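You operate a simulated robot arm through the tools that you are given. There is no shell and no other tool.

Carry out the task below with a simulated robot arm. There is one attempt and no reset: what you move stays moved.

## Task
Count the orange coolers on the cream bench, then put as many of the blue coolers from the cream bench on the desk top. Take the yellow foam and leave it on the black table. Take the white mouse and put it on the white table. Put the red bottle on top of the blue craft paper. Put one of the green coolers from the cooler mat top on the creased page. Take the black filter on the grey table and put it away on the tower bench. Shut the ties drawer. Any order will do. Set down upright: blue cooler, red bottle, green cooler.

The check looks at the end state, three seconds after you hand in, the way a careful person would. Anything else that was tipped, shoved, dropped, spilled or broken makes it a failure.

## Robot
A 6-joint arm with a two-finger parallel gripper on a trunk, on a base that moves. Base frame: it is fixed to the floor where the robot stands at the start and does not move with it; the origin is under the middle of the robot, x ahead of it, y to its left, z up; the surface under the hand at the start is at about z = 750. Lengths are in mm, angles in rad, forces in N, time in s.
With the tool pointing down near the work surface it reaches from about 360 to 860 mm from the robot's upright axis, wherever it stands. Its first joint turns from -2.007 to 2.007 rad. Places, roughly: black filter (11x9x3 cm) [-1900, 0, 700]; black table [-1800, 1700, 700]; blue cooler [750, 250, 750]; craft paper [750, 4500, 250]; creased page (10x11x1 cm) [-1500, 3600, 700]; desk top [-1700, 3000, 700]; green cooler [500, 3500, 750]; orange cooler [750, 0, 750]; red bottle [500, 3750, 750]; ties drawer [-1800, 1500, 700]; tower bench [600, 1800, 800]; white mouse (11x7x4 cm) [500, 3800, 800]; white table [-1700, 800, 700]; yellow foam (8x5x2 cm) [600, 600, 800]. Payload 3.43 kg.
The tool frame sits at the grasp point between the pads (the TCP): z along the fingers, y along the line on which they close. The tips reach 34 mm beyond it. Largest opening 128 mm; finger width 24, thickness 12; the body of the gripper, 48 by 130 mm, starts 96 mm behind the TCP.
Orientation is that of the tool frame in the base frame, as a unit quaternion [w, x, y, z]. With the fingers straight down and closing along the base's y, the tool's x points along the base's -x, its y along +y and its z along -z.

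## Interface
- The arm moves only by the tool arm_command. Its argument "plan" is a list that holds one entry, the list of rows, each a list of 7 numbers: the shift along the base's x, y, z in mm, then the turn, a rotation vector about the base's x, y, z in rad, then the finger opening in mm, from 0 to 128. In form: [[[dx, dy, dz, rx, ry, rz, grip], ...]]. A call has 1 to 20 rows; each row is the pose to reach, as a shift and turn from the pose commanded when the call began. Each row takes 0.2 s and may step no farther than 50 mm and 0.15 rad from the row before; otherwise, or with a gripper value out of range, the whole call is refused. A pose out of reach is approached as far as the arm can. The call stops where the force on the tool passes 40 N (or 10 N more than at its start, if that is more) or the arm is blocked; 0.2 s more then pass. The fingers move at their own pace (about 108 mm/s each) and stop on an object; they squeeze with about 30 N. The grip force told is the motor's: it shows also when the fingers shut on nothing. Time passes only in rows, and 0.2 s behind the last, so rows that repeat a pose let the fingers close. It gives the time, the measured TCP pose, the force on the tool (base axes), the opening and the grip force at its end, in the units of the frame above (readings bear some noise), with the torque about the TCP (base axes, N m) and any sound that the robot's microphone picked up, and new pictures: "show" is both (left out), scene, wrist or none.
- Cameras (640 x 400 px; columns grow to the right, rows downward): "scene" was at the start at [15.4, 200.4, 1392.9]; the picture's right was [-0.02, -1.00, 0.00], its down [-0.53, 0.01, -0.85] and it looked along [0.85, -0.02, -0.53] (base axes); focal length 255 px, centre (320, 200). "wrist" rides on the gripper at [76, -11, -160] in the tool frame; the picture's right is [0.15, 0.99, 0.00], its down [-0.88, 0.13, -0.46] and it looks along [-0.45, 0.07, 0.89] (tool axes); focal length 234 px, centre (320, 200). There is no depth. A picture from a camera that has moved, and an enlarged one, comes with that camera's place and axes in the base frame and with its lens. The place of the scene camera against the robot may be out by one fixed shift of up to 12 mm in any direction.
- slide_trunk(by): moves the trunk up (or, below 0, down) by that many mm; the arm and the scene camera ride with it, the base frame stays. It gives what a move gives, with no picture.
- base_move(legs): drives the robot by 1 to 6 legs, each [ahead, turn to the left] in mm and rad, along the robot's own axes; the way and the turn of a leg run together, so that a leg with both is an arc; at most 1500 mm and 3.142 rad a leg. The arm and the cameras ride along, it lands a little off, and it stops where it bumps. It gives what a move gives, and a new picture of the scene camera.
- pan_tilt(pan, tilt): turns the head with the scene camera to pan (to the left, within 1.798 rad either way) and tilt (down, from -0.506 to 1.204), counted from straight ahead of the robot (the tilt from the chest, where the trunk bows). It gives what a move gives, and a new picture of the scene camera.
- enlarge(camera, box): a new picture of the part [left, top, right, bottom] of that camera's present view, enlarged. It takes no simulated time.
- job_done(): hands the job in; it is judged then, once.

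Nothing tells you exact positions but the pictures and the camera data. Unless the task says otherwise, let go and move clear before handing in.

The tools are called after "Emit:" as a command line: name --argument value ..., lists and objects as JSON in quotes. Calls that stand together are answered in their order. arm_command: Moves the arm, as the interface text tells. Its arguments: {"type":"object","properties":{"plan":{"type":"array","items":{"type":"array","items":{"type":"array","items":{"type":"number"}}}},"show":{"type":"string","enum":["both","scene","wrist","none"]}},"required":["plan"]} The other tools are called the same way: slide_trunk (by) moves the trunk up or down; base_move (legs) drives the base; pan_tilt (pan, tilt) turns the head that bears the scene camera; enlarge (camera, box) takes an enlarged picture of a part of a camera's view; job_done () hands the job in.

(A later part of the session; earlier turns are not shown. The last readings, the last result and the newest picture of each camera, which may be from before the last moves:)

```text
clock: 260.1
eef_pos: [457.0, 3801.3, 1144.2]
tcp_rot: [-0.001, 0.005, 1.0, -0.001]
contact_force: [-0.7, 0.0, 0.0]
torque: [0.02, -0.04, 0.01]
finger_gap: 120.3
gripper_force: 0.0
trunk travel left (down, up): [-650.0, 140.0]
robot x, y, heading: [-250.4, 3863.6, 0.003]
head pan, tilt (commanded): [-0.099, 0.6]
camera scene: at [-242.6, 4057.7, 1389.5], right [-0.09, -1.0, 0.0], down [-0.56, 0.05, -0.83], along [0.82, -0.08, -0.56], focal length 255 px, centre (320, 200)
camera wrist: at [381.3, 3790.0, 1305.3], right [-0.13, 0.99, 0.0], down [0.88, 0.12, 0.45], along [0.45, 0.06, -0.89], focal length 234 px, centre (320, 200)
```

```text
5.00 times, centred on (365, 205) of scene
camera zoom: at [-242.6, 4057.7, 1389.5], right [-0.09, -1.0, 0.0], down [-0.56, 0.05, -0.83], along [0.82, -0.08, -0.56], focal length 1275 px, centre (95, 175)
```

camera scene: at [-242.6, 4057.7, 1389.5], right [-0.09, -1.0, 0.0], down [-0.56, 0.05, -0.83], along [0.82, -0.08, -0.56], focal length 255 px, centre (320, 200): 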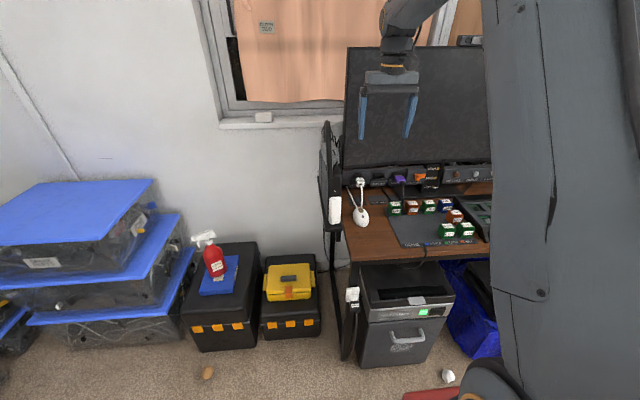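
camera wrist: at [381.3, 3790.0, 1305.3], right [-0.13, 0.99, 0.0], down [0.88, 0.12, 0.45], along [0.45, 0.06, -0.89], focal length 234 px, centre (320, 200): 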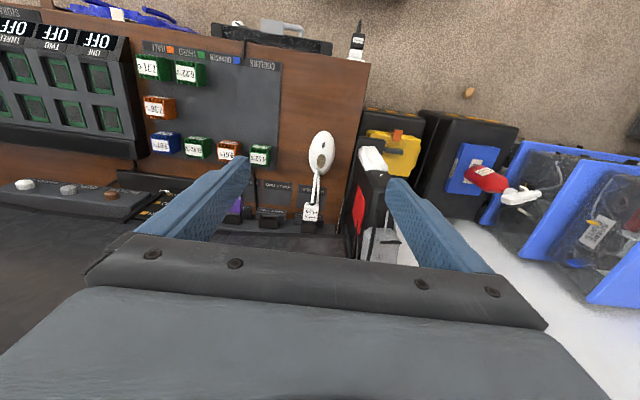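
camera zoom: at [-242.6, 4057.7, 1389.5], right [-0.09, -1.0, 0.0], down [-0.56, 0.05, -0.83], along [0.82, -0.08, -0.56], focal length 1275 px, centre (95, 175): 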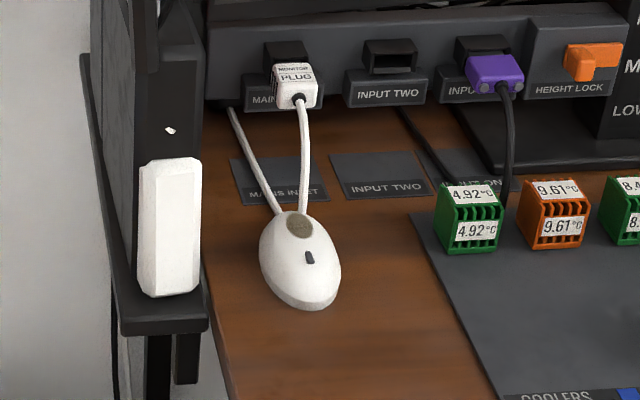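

The mouse lies at about (530, 3814), long axis nearly along x. The headphone stand is some 20 mm off the gripper's side, so I go down carefully.

Emit:
arm_command --plan '[[[30, 5, -20, 0, 0, -0.04, 100], [60, 9, -50, 0, 0, -0.083, 92], [73, 11, -95, 0, 0, -0.083, 92], [73, 11, -140, 0, 0, -0.083, 92], [73, 11, -185, 0, 0, -0.083, 92], [73, 11, -230, 0, 0, -0.083, 92]]]' --show "both"

Emit:
enlarge --camera "wrist" --box '[200, 50, 440, 230]'

Emit:
enlarge --camera "scene" --box '[300, 80, 460, 250]'

```text
clock: 261.5
eef_pos: [529.3, 3811.5, 917.1]
tcp_rot: [-0.001, 0.048, 0.999, -0.001]
contact_force: [-0.9, 0.2, -0.2]
torque: [0.0, -0.04, -0.01]
finger_gap: 92.1
gripper_force: 0.0
trunk travel left (down, up): [-650.0, 140.0]
robot x, y, heading: [-253.4, 3862.2, 0.009]
head pan, tilt (commanded): [-0.099, 0.6]
camera scene: at [-242.4, 4057.7, 1389.5], right [-0.09, -1.0, 0.0], down [-0.56, 0.05, -0.83], along [0.82, -0.08, -0.56], focal length 255 px, centre (320, 200)
camera wrist: at [454.7, 3807.9, 1076.8], right [-0.05, 1.0, 0.0], down [0.89, 0.05, 0.45], along [0.45, 0.02, -0.89], focal length 234 px, centre (320, 200)
```

scene: 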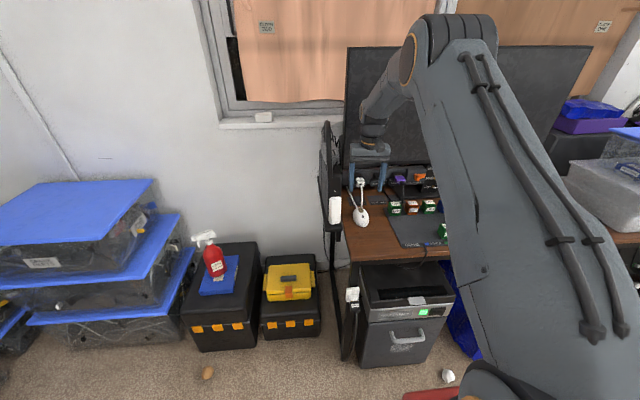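
wrist: 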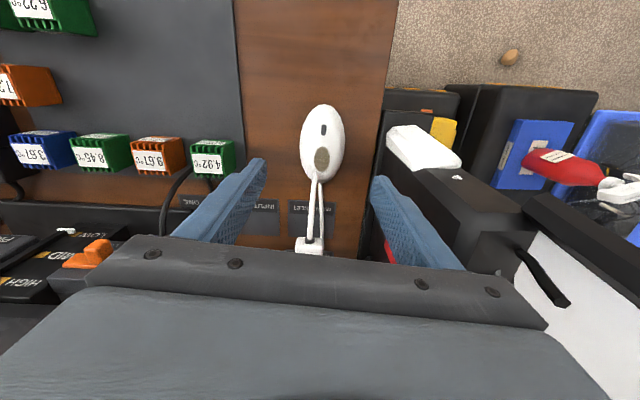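

```text
2.22 times, centred on (320, 140) of wrist
camera zoom: at [454.7, 3807.9, 1076.8], right [-0.05, 1.0, 0.0], down [0.89, 0.05, 0.45], along [0.45, 0.02, -0.89], focal length 520 px, centre (320, 333)
```

zoom: 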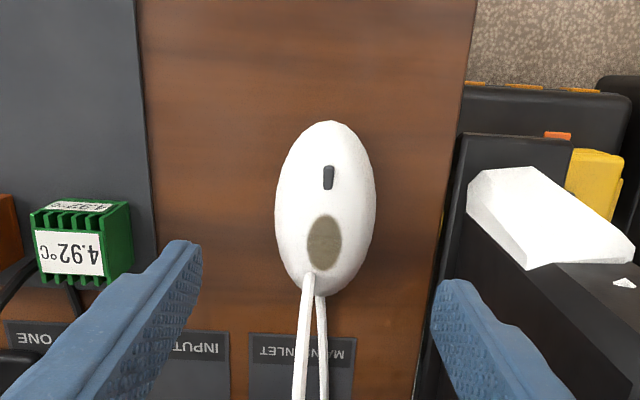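

```text
2.35 times, centred on (380, 165) of scene
camera zoom: at [-242.4, 4057.7, 1389.5], right [-0.09, -1.0, 0.0], down [-0.56, 0.05, -0.83], along [0.82, -0.08, -0.56], focal length 600 px, centre (179, 282)
```

zoom: 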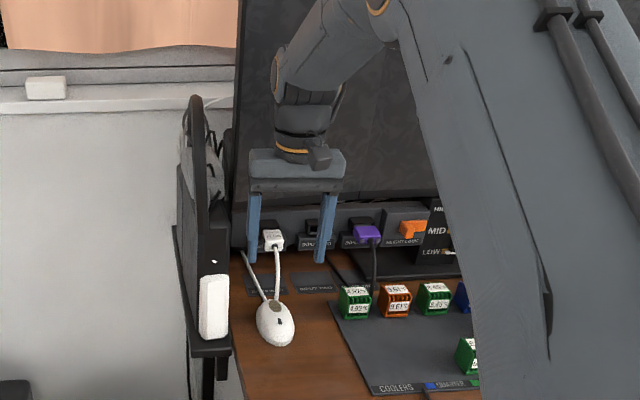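

Emit:
arm_command --plan '[[[-2, 1.5, -40, 0, 0, 0, 92], [-3, 1.5, -80, 0, 0, 0, 92], [-3, 1.5, -110, 0, 0, 0, 92], [-3, 1.5, -125, 0, 0, 0, 92], [-3, 1.5, -125, 0, 0, 0, 92]]]' --show "wrist"

Emit:
enlarge --camera "wrist" --box '[200, 50, 440, 230]'

Emit:
enlarge --camera "scene" --box '[310, 110, 430, 250]'

```text
clock: 262.7
eef_pos: [526.0, 3812.3, 788.5]
tcp_rot: [-0.001, 0.047, 0.999, 0.0]
contact_force: [0.2, -0.4, -0.6]
torque: [0.01, 0.01, 0.02]
finger_gap: 92.0
gripper_force: 0.0
trunk travel left (down, up): [-650.0, 140.0]
robot x, y, heading: [-251.8, 3864.8, 0.008]
head pan, tilt (commanded): [-0.099, 0.6]
camera wrist: at [451.0, 3808.8, 950.1], right [-0.05, 1.0, 0.0], down [0.89, 0.05, 0.45], along [0.45, 0.02, -0.89], focal length 234 px, centre (320, 200)
```

wrist: 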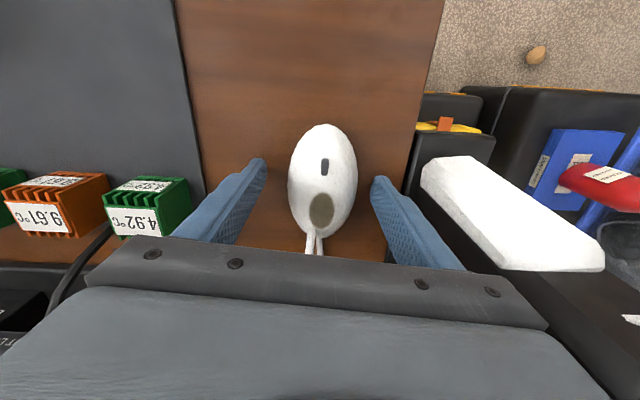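

```text
2.22 times, centred on (320, 140) of wrist
camera zoom: at [451.0, 3808.8, 950.1], right [-0.05, 1.0, 0.0], down [0.89, 0.05, 0.45], along [0.45, 0.02, -0.89], focal length 520 px, centre (320, 333)
```

zoom: 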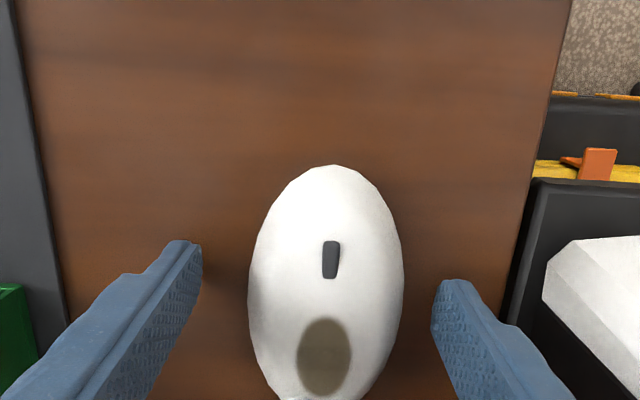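

```text
2.86 times, centred on (370, 180) of scene
camera zoom: at [-242.1, 4057.7, 1389.5], right [-0.09, -1.0, 0.0], down [-0.56, 0.05, -0.83], along [0.82, -0.08, -0.56], focal length 729 px, centre (177, 257)
```

zoom: 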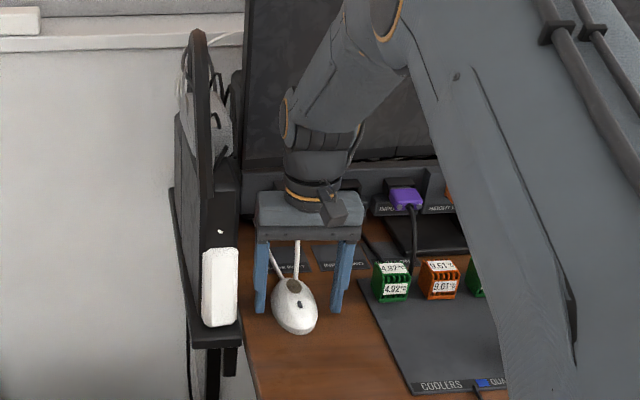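

Fingers straddle the mouse. I close, lift 3 mm, draw it toward me away from the cord, then lift.

Emit:
arm_command --plan '[[[0, 0, 0, 0, 0, 0, 75], [0, 0, 0, 0, 0, 0, 60], [0, 0, 0, 0, 0, 0, 45], [0, 0, 0, 0, 0, 0, 40], [0, 0, 0, 0, 0, 0, 40]]]' --show "none"

Emit:
arm_command --plan '[[[0, 0, 3, 0, 0, 0, 40], [-10, 0, 4, 0, 0, 0, 40], [-25, 0, 5, 0, 0, 0, 40], [-45, 0, 6, 0, 0, 0, 40]]]' --show "wrist"

Emit:
enlarge --camera "scene" --box '[310, 110, 430, 250]'

```text
clock: 263.9
eef_pos: [526.7, 3813.5, 788.9]
tcp_rot: [0.0, 0.047, 0.999, 0.0]
contact_force: [0.5, 0.3, 0.3]
torque: [-0.01, -0.03, 0.07]
finger_gap: 60.2
gripper_force: 30.1
trunk travel left (down, up): [-650.0, 140.0]
robot x, y, heading: [-253.3, 3863.3, 0.007]
head pan, tilt (commanded): [-0.099, 0.6]
```

```text
clock: 264.9
eef_pos: [481.5, 3812.9, 794.8]
tcp_rot: [-0.001, 0.047, 0.999, 0.0]
contact_force: [0.1, -0.2, -1.4]
torque: [-0.01, 0.02, -0.01]
finger_gap: 60.3
gripper_force: 29.5
trunk travel left (down, up): [-650.0, 140.0]
robot x, y, heading: [-255.2, 3864.1, 0.008]
head pan, tilt (commanded): [-0.099, 0.6]
camera wrist: at [406.4, 3809.4, 956.2], right [-0.05, 1.0, 0.0], down [0.89, 0.05, 0.45], along [0.45, 0.02, -0.89], focal length 234 px, centre (320, 200)
```

wrist: 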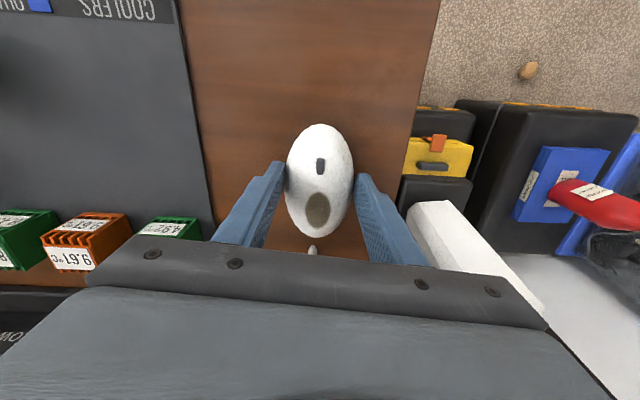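

```text
2.86 times, centred on (370, 180) of scene
camera zoom: at [-241.8, 4057.7, 1389.5], right [-0.09, -1.0, 0.0], down [-0.56, 0.05, -0.82], along [0.82, -0.08, -0.57], focal length 729 px, centre (177, 257)
```

zoom: 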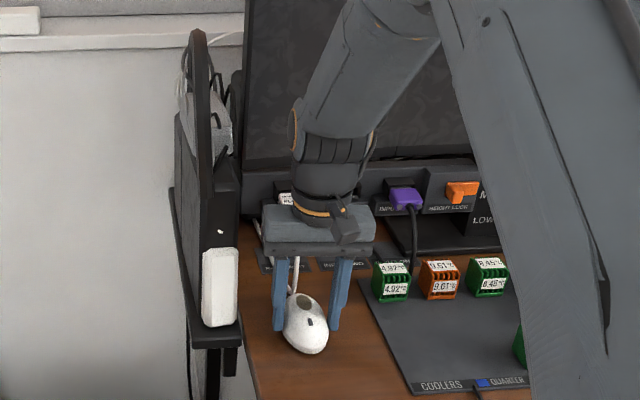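

The mouse came away freely and the cord stayed put. I lift, retract and drive to the white table.

Emit:
arm_command --plan '[[[0, 0, 40, 0, 0, 0, 40], [-20, 0, 85, 0, 0, 0, 40], [-40, 0, 130, 0, 0, 0, 40], [-60, 5, 175, 0, 0, 0, 40], [-85, 10, 215, 0, 0, 0, 40], [-120, 15, 250, 0, 0, 0, 40], [-160, 20, 275, 0, 0, 0, 40], [-200, 25, 300, 0, 0, 0, 40], [-240, 30, 320, 0, 0, 0, 40], [-280, 40, 330, 0, 0, 0, 40], [-310, 50, 340, 0, 0, 0, 40]]]' --show "wrist"

Emit:
base_move --legs '[[-300, 0], [0, -1.579], [1500, 0], [1450, 0], [0, -1.571]]'

Emit:
pan_tilt --pan 0.0 --tilt 0.6

```text
clock: 267.3
eef_pos: [171.3, 3861.1, 1136.1]
tcp_rot: [0.0, 0.048, 0.999, 0.0]
contact_force: [0.3, -1.1, -0.8]
torque: [0.04, 0.04, 0.02]
finger_gap: 60.1
gripper_force: 29.8
trunk travel left (down, up): [-650.0, 140.0]
robot x, y, heading: [-252.8, 3865.2, 0.011]
head pan, tilt (commanded): [-0.099, 0.6]
camera wrist: at [96.9, 3857.2, 1296.9], right [-0.05, 1.0, 0.0], down [0.89, 0.05, 0.45], along [0.45, 0.02, -0.89], focal length 234 px, centre (320, 200)
```

wrist: 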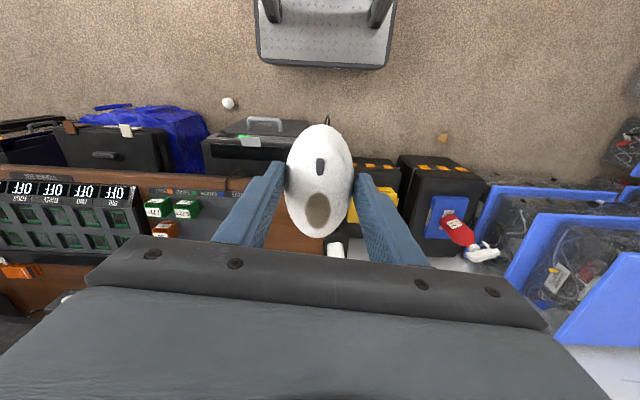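

```text
clock: 290.8
eef_pos: [-819.0, 879.4, 1135.3]
tcp_rot: [0.0, 1.0, -0.016, 0.001]
contact_force: [-0.1, -0.3, -0.3]
torque: [0.01, -0.02, 0.0]
finger_gap: 60.4
gripper_force: 30.3
trunk travel left (down, up): [-650.0, 140.0]
robot x, y, heading: [-392.2, 902.5, -3.074]
head pan, tilt (commanded): [-0.099, 0.6]
camera scene: at [-391.6, 723.5, 1389.5], right [0.03, 1.0, 0.0], down [0.56, -0.02, -0.83], along [-0.82, 0.03, -0.56], focal length 255 px, centre (320, 200)
```

scene: 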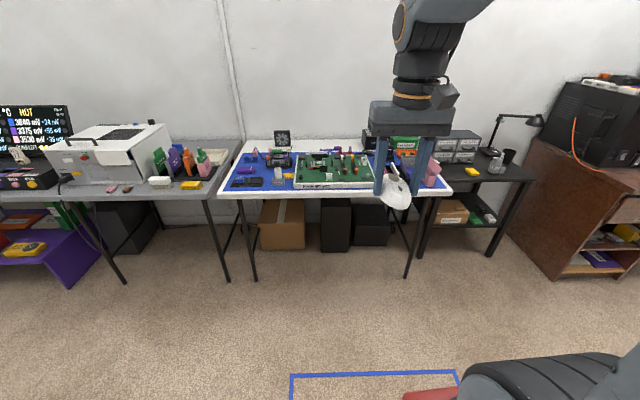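

```text
clock: 291.5
eef_pos: [-819.3, 879.0, 1136.5]
tcp_rot: [0.0, 1.0, -0.016, 0.002]
contact_force: [0.8, -0.2, -1.0]
torque: [0.01, -0.03, -0.02]
finger_gap: 60.1
gripper_force: 29.6
trunk travel left (down, up): [-650.0, 140.0]
robot x, y, heading: [-392.6, 906.6, -3.075]
head pan, tilt (commanded): [0.0, 0.6]
camera scene: at [-391.4, 714.8, 1389.5], right [-0.07, 1.0, 0.0], down [0.56, 0.04, -0.83], along [-0.82, -0.06, -0.56], focal length 255 px, centre (320, 200)
```

scene: 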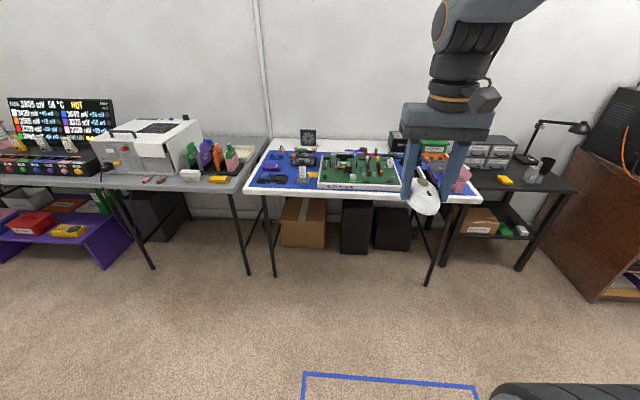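

Emit:
base_move --legs '[[0, -0.066], [620, 0]]'

Emit:
pan_tilt --pan -0.05 --tilt 0.65

Emit:
enlarge --camera "scene" --box '[160, 130, 480, 330]'

```text
clock: 295.4
eef_pos: [-1435.4, 904.0, 1135.5]
tcp_rot: [-0.001, 0.999, -0.049, 0.001]
contact_force: [-0.1, 0.3, -0.7]
torque: [0.0, -0.01, 0.0]
finger_gap: 60.4
gripper_force: 30.4
trunk travel left (down, up): [-650.0, 140.0]
robot x, y, heading: [-1007.2, 899.5, -3.14]
head pan, tilt (commanded): [0.0, 0.6]
camera scene: at [-1019.3, 713.1, 1389.5], right [0.0, 1.0, 0.0], down [0.56, 0.0, -0.83], along [-0.83, 0.0, -0.56], focal length 255 px, centre (320, 200)
```

scene: 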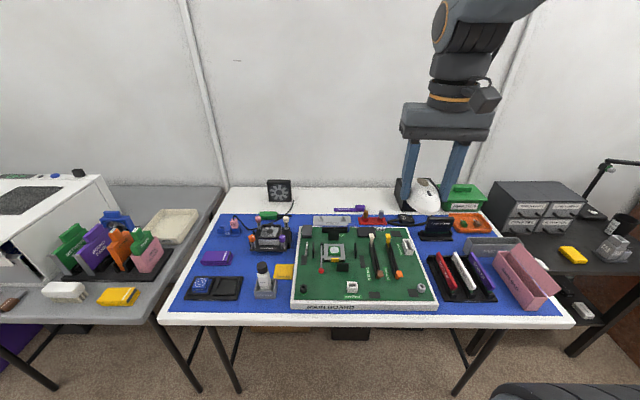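

```text
clock: 296.0
eef_pos: [-1433.4, 904.5, 1136.2]
tcp_rot: [-0.001, 0.999, -0.049, 0.0]
contact_force: [0.4, -0.2, -0.4]
torque: [0.03, -0.01, 0.0]
finger_gap: 60.0
gripper_force: 29.9
trunk travel left (down, up): [-650.0, 140.0]
robot x, y, heading: [-1008.0, 902.2, -3.138]
head pan, tilt (commanded): [-0.051, 0.649]
camera scene: at [-1017.7, 717.5, 1385.3], right [0.05, 1.0, 0.0], down [0.6, -0.03, -0.8], along [-0.8, 0.04, -0.6], focal length 255 px, centre (320, 200)
```

scene: 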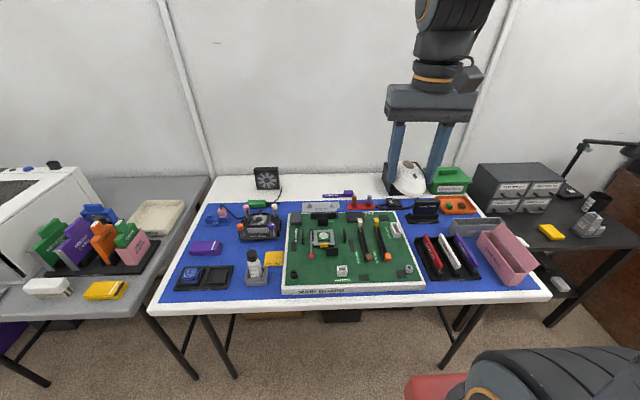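

```text
2.00 times, centred on (320, 230) of scene
camera zoom: at [-1017.7, 717.5, 1385.3], right [0.05, 1.0, 0.0], down [0.6, -0.03, -0.8], along [-0.8, 0.04, -0.6], focal length 510 px, centre (320, 140)
```

zoom: 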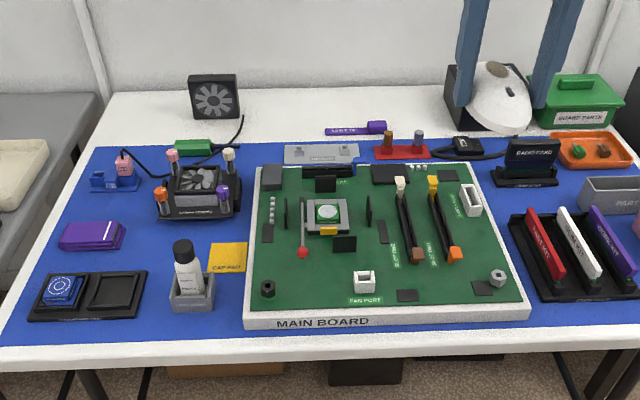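

The mouse should go on the bare white strip at the back of the white table, between the fan and the purple key, near (-1930, 690). I shift the base to be in reach.

Emit:
base_move --legs '[[-230, 0], [0, 0.5], [380, 0], [0, -0.5]]'

Emit:
enlarge --camera "scene" --box '[200, 130, 440, 280]'

```text
clock: 302.6
eef_pos: [-1538.9, 722.4, 1136.6]
tcp_rot: [0.0, 0.999, -0.048, 0.001]
contact_force: [0.9, 0.3, -0.9]
torque: [0.01, -0.01, -0.02]
finger_gap: 60.3
gripper_force: 29.7
trunk travel left (down, up): [-650.0, 140.0]
robot x, y, heading: [-1112.4, 719.7, -3.131]
head pan, tilt (commanded): [-0.051, 0.649]
camera scene: at [-1122.0, 536.0, 1385.2], right [0.04, 1.0, 0.0], down [0.6, -0.03, -0.8], along [-0.8, 0.04, -0.6], focal length 255 px, centre (320, 200)
```

scene: 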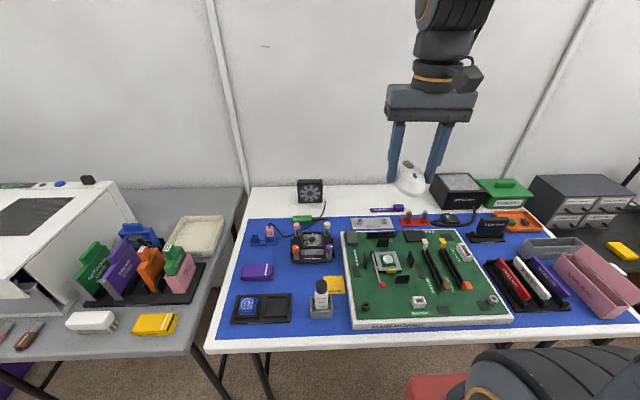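

```text
2.67 times, centred on (320, 205) of scene
camera zoom: at [-1122.0, 536.0, 1385.2], right [0.04, 1.0, 0.0], down [0.6, -0.03, -0.8], along [-0.8, 0.04, -0.6], focal length 680 px, centre (320, 187)
```

zoom: 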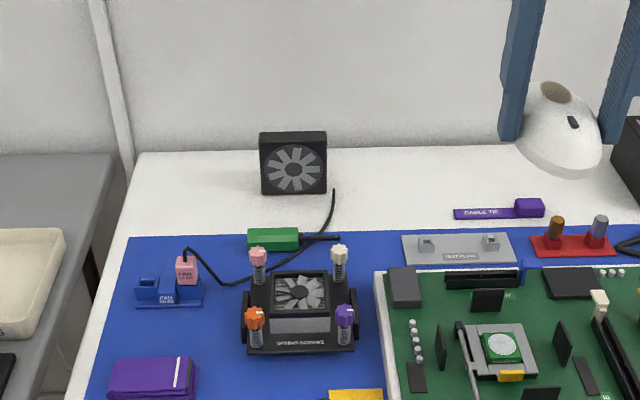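

There's a clear white area between the fan and the purple key, centred near (-1940, 695). Moving the mouse above it.

Emit:
arm_command --plan '[[[-45, -3, -5, 0, 0, 0, 40], [-90, -6, -10, 0, 0, 0, 40], [-135, -9, -15, 0, 0, 0, 40], [-180, -12, -20, 0, 0, 0, 40], [-225, -15, -25, 0, 0, 0, 40], [-270, -18, -35, 0, 0, 0, 40], [-315, -21, -50, 0, 0, 0, 40], [-355, -23, -70, 0, 0, 0, 40], [-385, -25, -100, 0, 0, 0, 40], [-398, -25, -140, 0, 0, 0, 40], [-398, -25, -185, 0, 0, 0, 40], [-398, -25, -230, 0, 0, 0, 40]]]' --show "both"

Emit:
enlarge --camera "scene" --box '[260, 120, 460, 270]'

```text
clock: 305.2
eef_pos: [-1937.6, 696.4, 908.5]
tcp_rot: [0.0, 0.999, -0.047, 0.001]
contact_force: [1.2, -0.2, 0.1]
torque: [-0.01, 0.0, 0.03]
finger_gap: 60.1
gripper_force: 30.1
trunk travel left (down, up): [-650.0, 140.0]
robot x, y, heading: [-1112.3, 723.0, -3.137]
head pan, tilt (commanded): [-0.051, 0.649]
camera scene: at [-1121.7, 536.1, 1385.3], right [0.04, 1.0, 0.0], down [0.6, -0.03, -0.8], along [-0.8, 0.04, -0.6], focal length 255 px, centre (320, 200)
camera wrist: at [-1860.3, 700.1, 1068.6], right [0.05, -1.0, 0.0], down [-0.89, -0.05, 0.45], along [-0.45, -0.02, -0.89], focal length 234 px, centre (320, 200)
```

scene: 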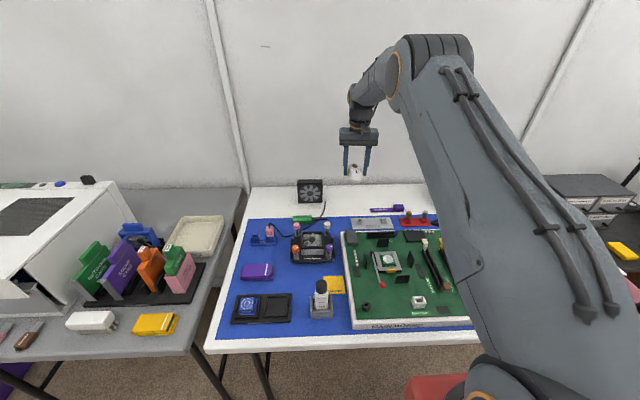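
wrist: 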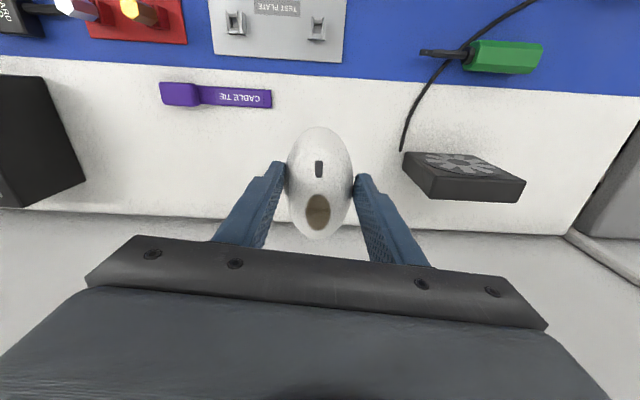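

```text
2.67 times, centred on (360, 195) of scene
camera zoom: at [-1121.7, 536.1, 1385.3], right [0.04, 1.0, 0.0], down [0.6, -0.03, -0.8], along [-0.8, 0.04, -0.6], focal length 680 px, centre (213, 213)
```

zoom: 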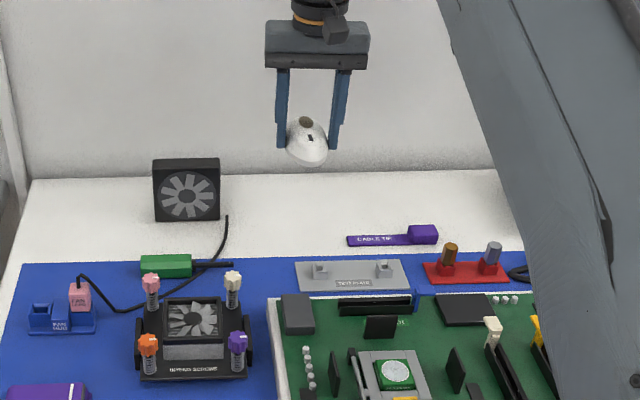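

Emit:
arm_command --plan '[[[0, 0, -40, 0, 0, 0, 40], [0, 0, -80, 0, 0, 0, 40], [0, 0, -105, 0, 0, 0, 40], [0, 0, -115, 0, 0, 0, 40], [0, 0, -120, 0, 0, 0, 40], [0, 0, -120, 0, 0, 0, 40]]]' --show "none"

Emit:
enlarge --camera "scene" --box '[300, 140, 400, 240]'

```text
clock: 306.6
eef_pos: [-1935.8, 697.7, 786.6]
tcp_rot: [0.0, 0.999, -0.048, 0.001]
contact_force: [-0.8, -0.3, -1.6]
torque: [0.0, -0.01, 0.03]
finger_gap: 60.2
gripper_force: 30.2
trunk travel left (down, up): [-650.0, 140.0]
robot x, y, heading: [-1109.5, 717.1, -3.132]
head pan, tilt (commanded): [-0.051, 0.649]
```

```text
4.00 times, centred on (350, 190) of scene
camera zoom: at [-1122.1, 536.0, 1385.2], right [0.04, 1.0, 0.0], down [0.6, -0.03, -0.8], along [-0.8, 0.04, -0.6], focal length 1020 px, centre (200, 240)
```

zoom: 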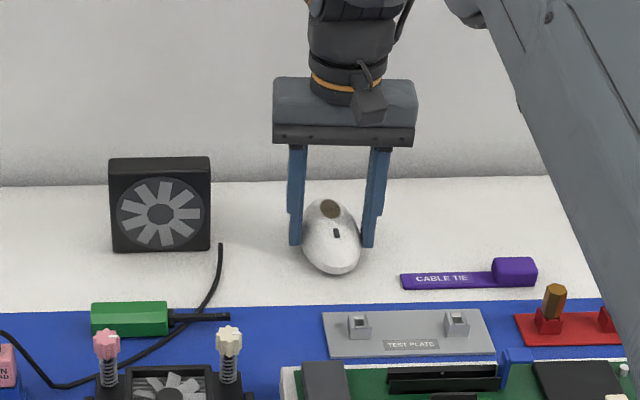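

Emit:
arm_command --plan '[[[0, 0, -4, 0, 0, 0, 40], [0, 0, -8, 0, 0, 0, 40], [0, 0, -8, 0, 0, 0, 40]]]' --show "none"

Emit:
arm_command --plan '[[[0, 0, -3, 0, 0, 0, 40], [0, 0, -6, 0, 0, 0, 40], [0, 0, -6, 0, 0, 0, 40]]]' --show "none"

```text
clock: 307.4
eef_pos: [-1937.0, 697.0, 778.5]
tcp_rot: [0.0, 0.999, -0.048, 0.001]
contact_force: [0.0, -0.1, 4.4]
torque: [-0.04, -0.06, 0.02]
finger_gap: 60.1
gripper_force: 30.5
trunk travel left (down, up): [-650.0, 140.0]
robot x, y, heading: [-1108.6, 720.1, -3.141]
head pan, tilt (commanded): [-0.051, 0.649]
```

```text
clock: 308.2
eef_pos: [-1937.3, 697.1, 775.0]
tcp_rot: [-0.001, 0.999, -0.047, -0.001]
contact_force: [-2.4, 0.2, 25.8]
torque: [0.14, 0.33, 0.0]
finger_gap: 60.4
gripper_force: 29.6
trunk travel left (down, up): [-650.0, 140.0]
robot x, y, heading: [-1112.6, 717.5, -3.133]
head pan, tilt (commanded): [-0.051, 0.649]
```

The mouse is down. I relieve the pressure, open and lift clear.

Emit:
arm_command --plan '[[[0, 0, 3, 0, 0, 0, 40], [0, 0, 4, 0, 0, 0, 60], [0, 0, 4, 0, 0, 0, 80], [0, 0, 4, 0, 0, 0, 84], [0, 0, 30, 0, 0, 0, 84], [0, 0, 75, 0, 0, 0, 84], [0, 0, 120, 0, 0, 0, 84], [0, 0, 165, 0, 0, 0, 84], [20, 0, 210, 0, 0, 0, 84]]]' --show "both"

Emit:
enlarge --camera "scene" --box '[260, 120, 460, 270]'

```text
clock: 310.2
eef_pos: [-1915.1, 698.4, 980.1]
tcp_rot: [0.0, 0.999, -0.047, 0.002]
contact_force: [-0.7, -0.1, -1.2]
torque: [-0.01, -0.07, 0.03]
finger_gap: 84.1
gripper_force: 0.0
trunk travel left (down, up): [-650.0, 140.0]
robot x, y, heading: [-1111.4, 720.1, -3.142]
head pan, tilt (commanded): [-0.051, 0.649]
camera scene: at [-1122.7, 536.1, 1385.2], right [0.04, 1.0, 0.0], down [0.6, -0.03, -0.8], along [-0.8, 0.04, -0.6], focal length 255 px, centre (320, 200)
camera wrist: at [-1838.9, 701.6, 1141.9], right [0.05, -1.0, 0.0], down [-0.89, -0.05, 0.45], along [-0.45, -0.02, -0.89], focal length 234 px, centre (320, 200)
```

scene: 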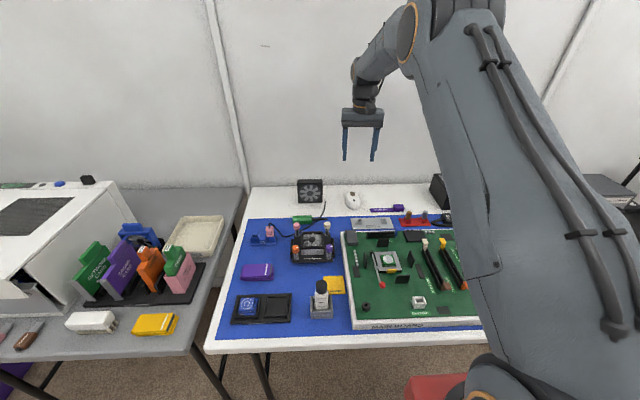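
wrist: 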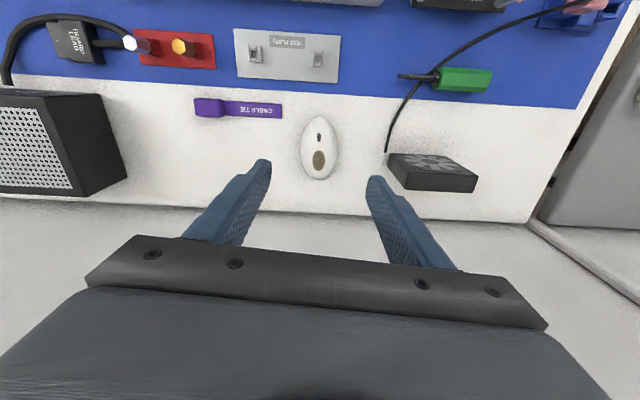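

```text
2.67 times, centred on (360, 195) of scene
camera zoom: at [-1122.7, 536.1, 1385.2], right [0.04, 1.0, 0.0], down [0.6, -0.03, -0.8], along [-0.8, 0.04, -0.6], focal length 680 px, centre (213, 213)
```

zoom: 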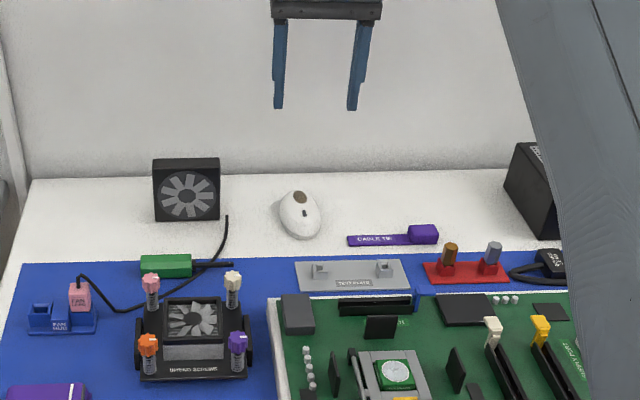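

The mouse rests on the white table. Next are the blue coolers: I retract, and drive back to the cream bench.

Emit:
arm_command --plan '[[[20, 0, 45, 0, 0, 0, 84], [60, 2, 75, 0, 0, 0, 84], [105, 4, 95, 0, 0, 0, 84], [150, 6, 115, 0, 0, 0, 84], [195, 8, 135, 0, 0, 0, 84], [240, 10, 155, 0, 0, 0, 84], [285, 12, 170, 0, 0, 0, 84], [330, 14, 180, 0, 0, 0, 84], [365, 15, 180, 0, 0, 0, 84]]]' --show "none"

Emit:
base_move --legs '[[-600, 0], [0, 1.571], [600, 0], [0, 1.571], [400, 0]]'

Emit:
pan_tilt --pan 0.0 --tilt 0.6

```text
clock: 312.2
eef_pos: [-1549.7, 710.9, 1163.9]
tcp_rot: [-0.001, 0.999, -0.048, 0.002]
contact_force: [-0.8, 0.4, -1.1]
torque: [0.03, -0.06, 0.02]
finger_gap: 83.9
gripper_force: 0.0
trunk travel left (down, up): [-650.0, 140.0]
robot x, y, heading: [-1109.9, 716.9, -3.135]
head pan, tilt (commanded): [-0.051, 0.649]
```

```text
clock: 328.2
eef_pos: [320.4, 131.5, 1164.3]
tcp_rot: [-0.001, 0.055, 0.999, 0.0]
contact_force: [-0.1, 0.1, 0.4]
torque: [0.01, -0.01, 0.02]
finger_gap: 84.0
gripper_force: 0.0
trunk travel left (down, up): [-650.0, 140.0]
robot x, y, heading: [-116.9, 130.2, -0.005]
head pan, tilt (commanded): [-0.051, 0.649]
camera scene: at [-103.0, 327.7, 1385.3], right [-0.06, -1.0, 0.0], down [-0.6, 0.04, -0.8], along [0.8, -0.05, -0.6], focal length 255 px, centre (320, 200)
```

scene: 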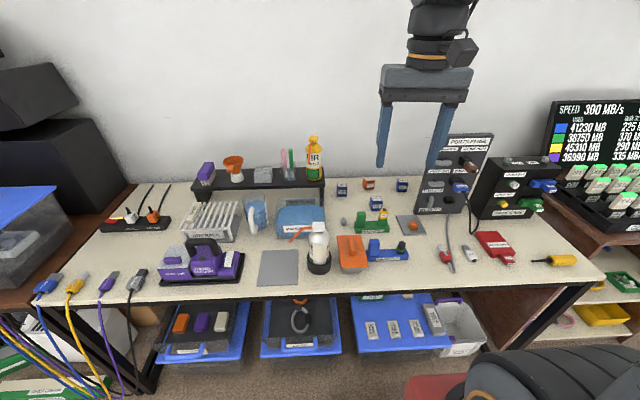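

```text
clock: 328.9
eef_pos: [320.4, 131.8, 1164.4]
tcp_rot: [-0.001, 0.054, 0.999, 0.0]
contact_force: [0.8, -0.1, -0.5]
torque: [0.01, -0.01, 0.02]
finger_gap: 84.0
gripper_force: 0.1
trunk travel left (down, up): [-650.0, 140.0]
robot x, y, heading: [-116.2, 127.7, -0.0]
head pan, tilt (commanded): [0.0, 0.6]
camera scene: at [-101.2, 332.1, 1389.5], right [-0.01, -1.0, 0.0], down [-0.57, 0.0, -0.82], along [0.82, -0.01, -0.57], focal length 255 px, centre (320, 200)
```

scene: 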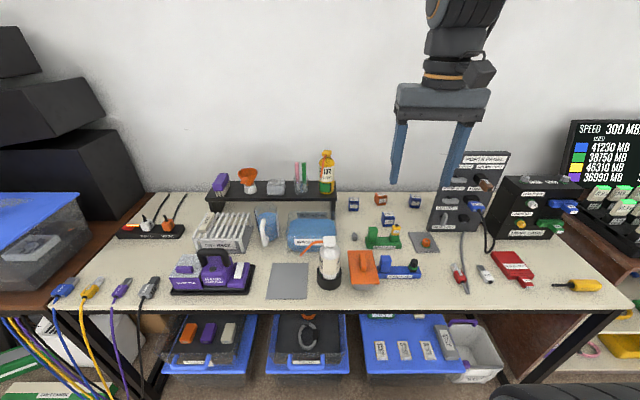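

Emit:
base_move --legs '[[105, 0]]'

Emit:
arm_command --plan '[[[40, -10, -10, 0, 0, 0.03, 84], [85, -25, -20, 0, 0, 0.06, 84], [130, -40, -40, 0, 0, 0.1, 84], [165, -60, -60, 0, 0, 0.108, 84]]]' --show "both"

Emit:
enlarge --camera "wrist" --box '[160, 60, 480, 260]'

Emit:
enlarge --camera "scene" --box '[180, 130, 360, 270]'

```text
clock: 330.1
eef_pos: [427.8, 131.1, 1163.3]
tcp_rot: [-0.001, 0.055, 0.998, 0.0]
contact_force: [-0.6, 0.9, 0.5]
torque: [-0.01, 0.01, 0.02]
finger_gap: 83.8
gripper_force: 0.1
trunk travel left (down, up): [-650.0, 140.0]
robot x, y, heading: [-11.1, 131.4, -0.011]
head pan, tilt (commanded): [0.0, 0.6]
camera scene: at [6.4, 331.2, 1389.5], right [-0.01, -1.0, 0.0], down [-0.56, 0.0, -0.83], along [0.83, -0.01, -0.56], focal length 255 px, centre (320, 200)
```

scene: 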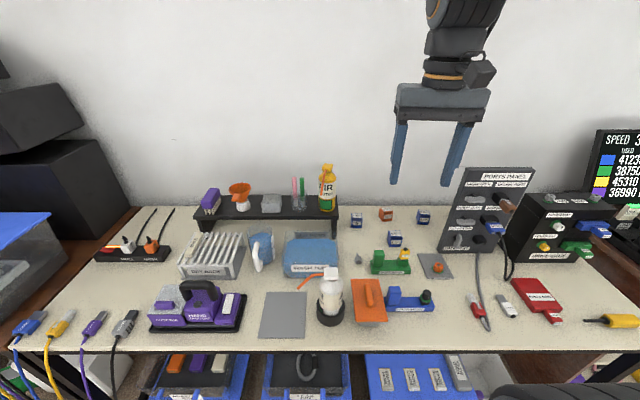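

```text
refused: row 3 steps farther than a row can; nothing moved
```

```text
2.00 times, centred on (320, 160) of wrist
camera zoom: at [352.8, 127.6, 1324.8], right [-0.04, 1.0, 0.0], down [0.89, 0.03, 0.45], along [0.45, 0.02, -0.89], focal length 468 px, centre (320, 280)
```

zoom: 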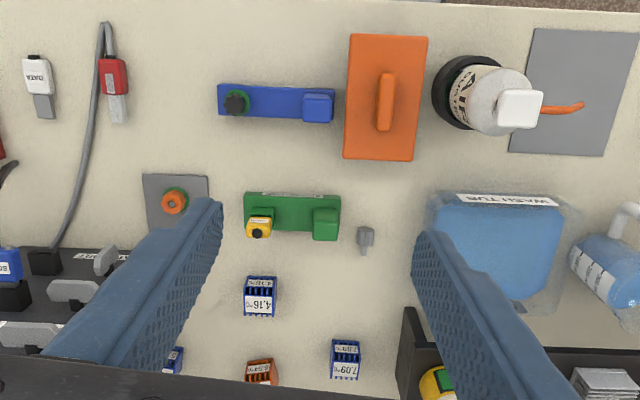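

```text
2.86 times, centred on (270, 200) of scene
camera zoom: at [6.4, 331.2, 1389.5], right [-0.01, -1.0, 0.0], down [-0.56, 0.0, -0.83], along [0.83, -0.01, -0.56], focal length 729 px, centre (463, 200)
```

zoom: 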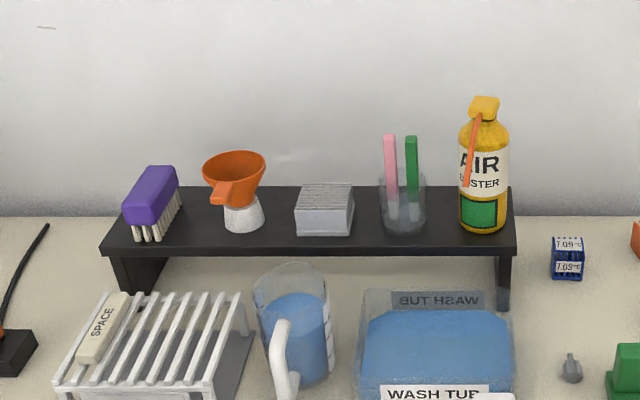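

No further orange coolers are visible under or behind things, so the count is two: two blue coolers must go to the desk. I move above the blue 4.16 cooler near (658, 62).

Emit:
arm_command --plan '[[[40, -10, -10, 0, 0, 0.03, 84], [80, -22, -20, 0, 0, 0.06, 84], [120, -34, -35, 0, 0, 0.09, 84], [158, -46, -55, 0, 0, 0.108, 84], [190, -56, -85, 0, 0, 0.108, 84], [215, -63, -120, 0, 0, 0.108, 84], [228, -69, -160, 0, 0, 0.108, 84], [228, -69, -200, 0, 0, 0.108, 84]]]' --show "both"

Emit:
enlarge --camera "wrist" --box '[200, 60, 440, 240]'

```text
clock: 331.9
eef_pos: [657.1, 59.0, 963.9]
tcp_rot: [-0.001, 0.001, 1.0, 0.0]
contact_force: [-0.6, -0.7, -0.5]
torque: [-0.01, -0.05, 0.03]
finger_gap: 84.0
gripper_force: 0.0
trunk travel left (down, up): [-650.0, 140.0]
robot x, y, heading: [-12.7, 129.7, -0.005]
head pan, tilt (commanded): [0.0, 0.6]
camera scene: at [6.3, 331.2, 1389.5], right [-0.01, -1.0, 0.0], down [-0.56, 0.0, -0.83], along [0.83, -0.01, -0.56], focal length 255 px, centre (320, 200)
camera wrist: at [582.4, 47.4, 1124.8], right [-0.15, 0.99, 0.0], down [0.88, 0.13, 0.45], along [0.45, 0.07, -0.89], focal length 234 px, centre (320, 200)
```

scene: 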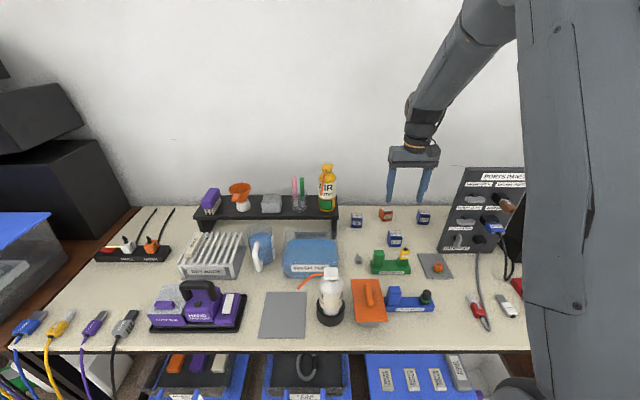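
wrist: 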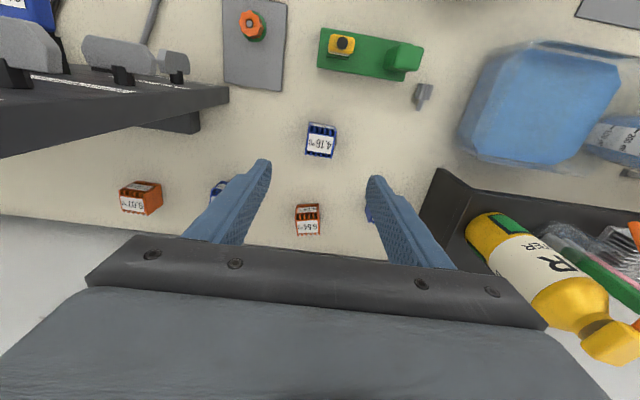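

```text
2.22 times, centred on (320, 150) of wrist
camera zoom: at [582.4, 47.4, 1124.8], right [-0.15, 0.99, 0.0], down [0.88, 0.13, 0.45], along [0.45, 0.07, -0.89], focal length 520 px, centre (320, 311)
```

zoom: 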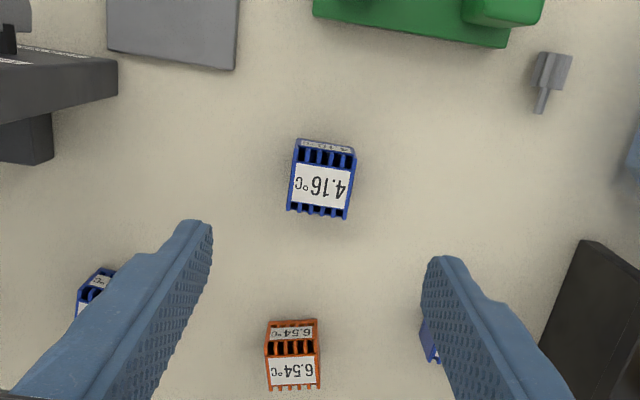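

Emit:
arm_command --plan '[[[3, 1, -40, 0, 0, 0, 84], [7, 3, -80, 0, 0, 0, 76], [7, 3, -115, 0, 0, 0, 70], [7, 3, -140, 0, 0, 0, 70]]]' --show "wrist"

Emit:
enlarge --camera "wrist" --box '[200, 60, 440, 240]'

```text
clock: 332.9
eef_pos: [663.8, 62.1, 824.7]
tcp_rot: [0.0, 0.0, 1.0, 0.0]
contact_force: [0.0, -0.6, 1.4]
torque: [-0.02, 0.0, 0.0]
finger_gap: 69.9
gripper_force: 0.1
trunk travel left (down, up): [-650.0, 140.0]
robot x, y, heading: [-11.0, 126.6, -0.01]
head pan, tilt (commanded): [0.0, 0.6]
camera wrist: at [588.4, 51.1, 985.1], right [-0.15, 0.99, 0.0], down [0.88, 0.13, 0.45], along [0.45, 0.07, -0.89], focal length 234 px, centre (320, 200)
```

wrist: 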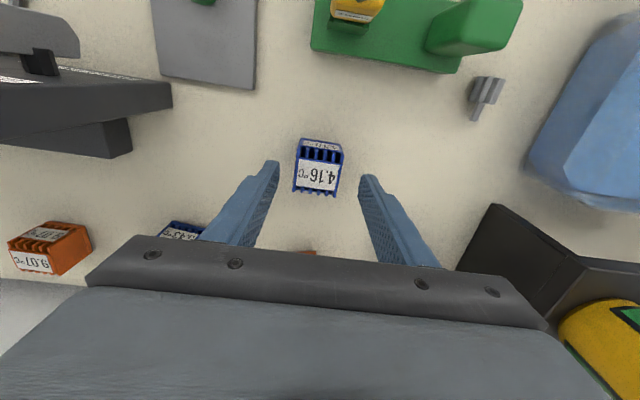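

```text
2.22 times, centred on (320, 150) of wrist
camera zoom: at [588.4, 51.1, 985.1], right [-0.15, 0.99, 0.0], down [0.88, 0.13, 0.45], along [0.45, 0.07, -0.89], focal length 520 px, centre (320, 311)
```

zoom: 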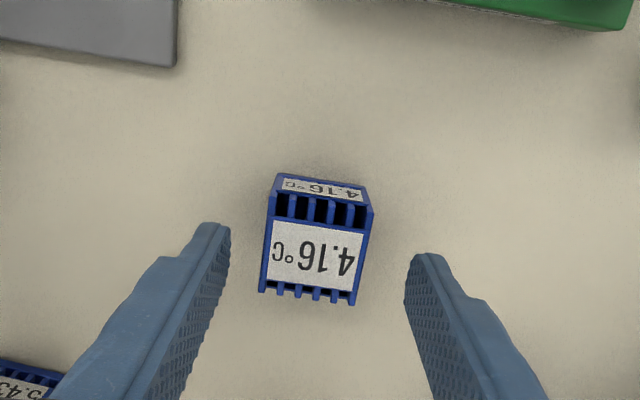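

Emit:
arm_command --plan '[[[-2, -1, -15, 0, 0, 0, 70], [-3, -1, -30, 0, 0, 0, 70], [-3, -1, -32, 0, 0, 0, 70], [-3, -1, -32, 0, 0, 0, 55], [-3, -1, -32, 0, 0, 0, 35], [-3, -1, -32, 0, 0, 0, 25], [-3, -1, -32, 0, 0, 0, 25]]]' --show "none"

Emit:
arm_command --plan '[[[0, 0, 10, 0, 0, 0, 25], [0, 0, 40, 0, 0, 0, 25], [0, 0, 85, 0, 0, 0, 25]]]' --show "both"

```text
clock: 334.5
eef_pos: [659.9, 64.7, 792.7]
tcp_rot: [-0.001, 0.001, 1.0, 0.001]
contact_force: [-0.1, 0.8, -0.3]
torque: [0.01, -0.04, 0.0]
finger_gap: 38.9
gripper_force: 30.0
trunk travel left (down, up): [-650.0, 140.0]
robot x, y, heading: [-9.6, 128.7, -0.008]
head pan, tilt (commanded): [0.0, 0.6]
```

```text
clock: 335.3
eef_pos: [660.7, 62.5, 877.2]
tcp_rot: [-0.001, 0.001, 1.0, 0.0]
contact_force: [1.2, 0.3, -0.5]
torque: [-0.02, 0.06, 0.02]
finger_gap: 39.3
gripper_force: 30.6
trunk travel left (down, up): [-650.0, 140.0]
robot x, y, heading: [-9.9, 125.6, -0.01]
head pan, tilt (commanded): [0.0, 0.6]
camera scene: at [7.1, 331.1, 1389.5], right [-0.01, -1.0, 0.0], down [-0.57, 0.0, -0.82], along [0.82, -0.01, -0.57], focal length 255 px, centre (320, 200)
camera wrist: at [586.0, 50.9, 1037.8], right [-0.14, 0.99, 0.0], down [0.88, 0.13, 0.45], along [0.45, 0.07, -0.89], focal length 234 px, centre (320, 200)
```

scene: 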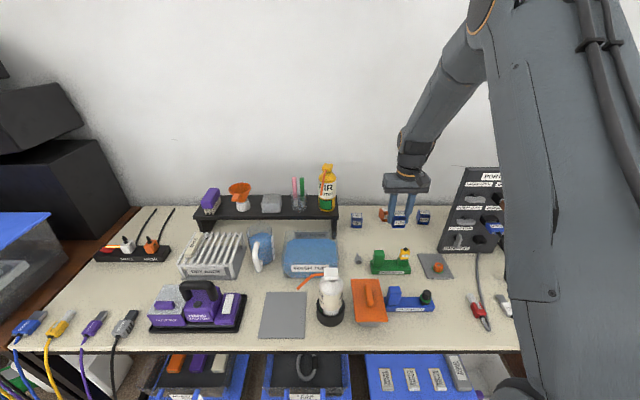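
wrist: 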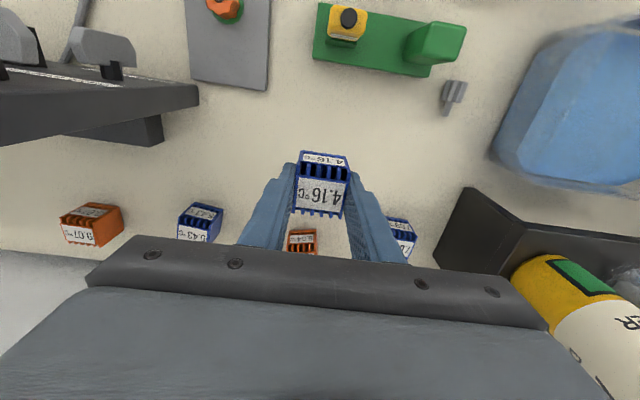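

The first blue cooler is in hand. I retract and drive to the desk.

Emit:
arm_command --plan '[[[0, 0, 45, 0, 0, 0, 25], [0, 0, 90, 0, 0, 0, 25], [-10, 3, 135, 0, 0, 0, 25], [-40, 10, 170, 0, 0, 0, 25], [-75, 20, 200, 0, 0, 0, 25], [-115, 30, 225, 0, 0, 0, 25], [-155, 40, 245, 0, 0, 0, 25], [-195, 50, 260, 0, 0, 0, 25], [-230, 60, 270, 0, 0, 0, 25]]]' --show "none"

Emit:
base_move --legs '[[-500, 0], [0, 1.571], [1450, 0], [1400, 0], [0, 1.571]]'

Emit:
pan_tilt --pan 0.0 --tilt 0.55

```text
clock: 337.3
eef_pos: [431.0, 122.6, 1149.0]
tcp_rot: [-0.001, 0.001, 1.0, 0.001]
contact_force: [0.1, 0.3, -0.7]
torque: [-0.02, 0.03, 0.0]
finger_gap: 39.1
gripper_force: 30.0
trunk travel left (down, up): [-650.0, 140.0]
robot x, y, heading: [-3.9, 129.5, -0.007]
head pan, tilt (commanded): [0.0, 0.6]
```

```text
clock: 361.2
eef_pos: [-984.9, 2954.1, 1147.8]
tcp_rot: [0.0, 1.0, 0.009, 0.001]
contact_force: [-0.4, -0.3, -1.3]
torque: [0.01, 0.01, -0.01]
finger_gap: 39.1
gripper_force: 29.8
trunk travel left (down, up): [-650.0, 140.0]
robot x, y, heading: [-546.5, 2955.4, -3.13]
head pan, tilt (commanded): [0.0, 0.6]
camera scene: at [-555.8, 2769.0, 1389.5], right [-0.01, 1.0, 0.0], down [0.56, 0.01, -0.83], along [-0.83, -0.01, -0.56], focal length 255 px, centre (320, 200)
```

scene: 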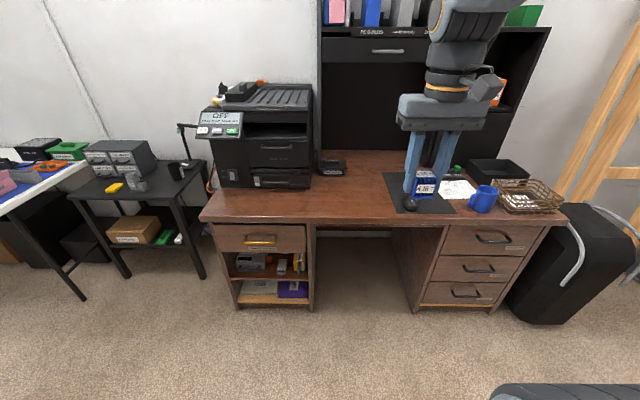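

```text
clock: 361.8
eef_pos: [-984.9, 2954.4, 1149.2]
tcp_rot: [0.001, 1.0, 0.008, 0.001]
contact_force: [-0.1, 0.1, -0.7]
torque: [0.0, -0.03, -0.01]
finger_gap: 39.2
gripper_force: 30.2
trunk travel left (down, up): [-650.0, 140.0]
robot x, y, heading: [-546.2, 2954.9, -3.131]
head pan, tilt (commanded): [0.0, 0.55]
camera scene: at [-557.2, 2769.0, 1394.0], right [-0.01, 1.0, 0.0], down [0.52, 0.01, -0.85], along [-0.85, -0.01, -0.52], focal length 255 px, centre (320, 200)
```

scene: 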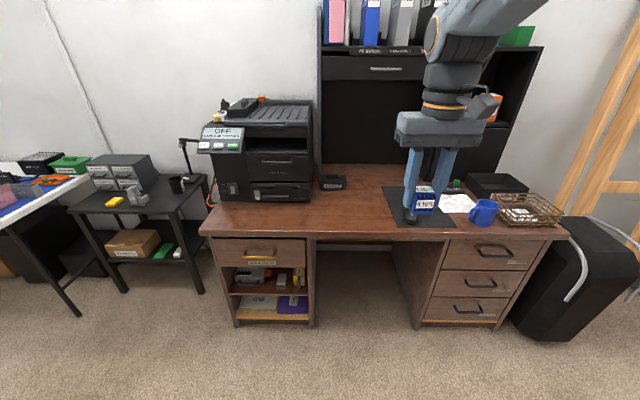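

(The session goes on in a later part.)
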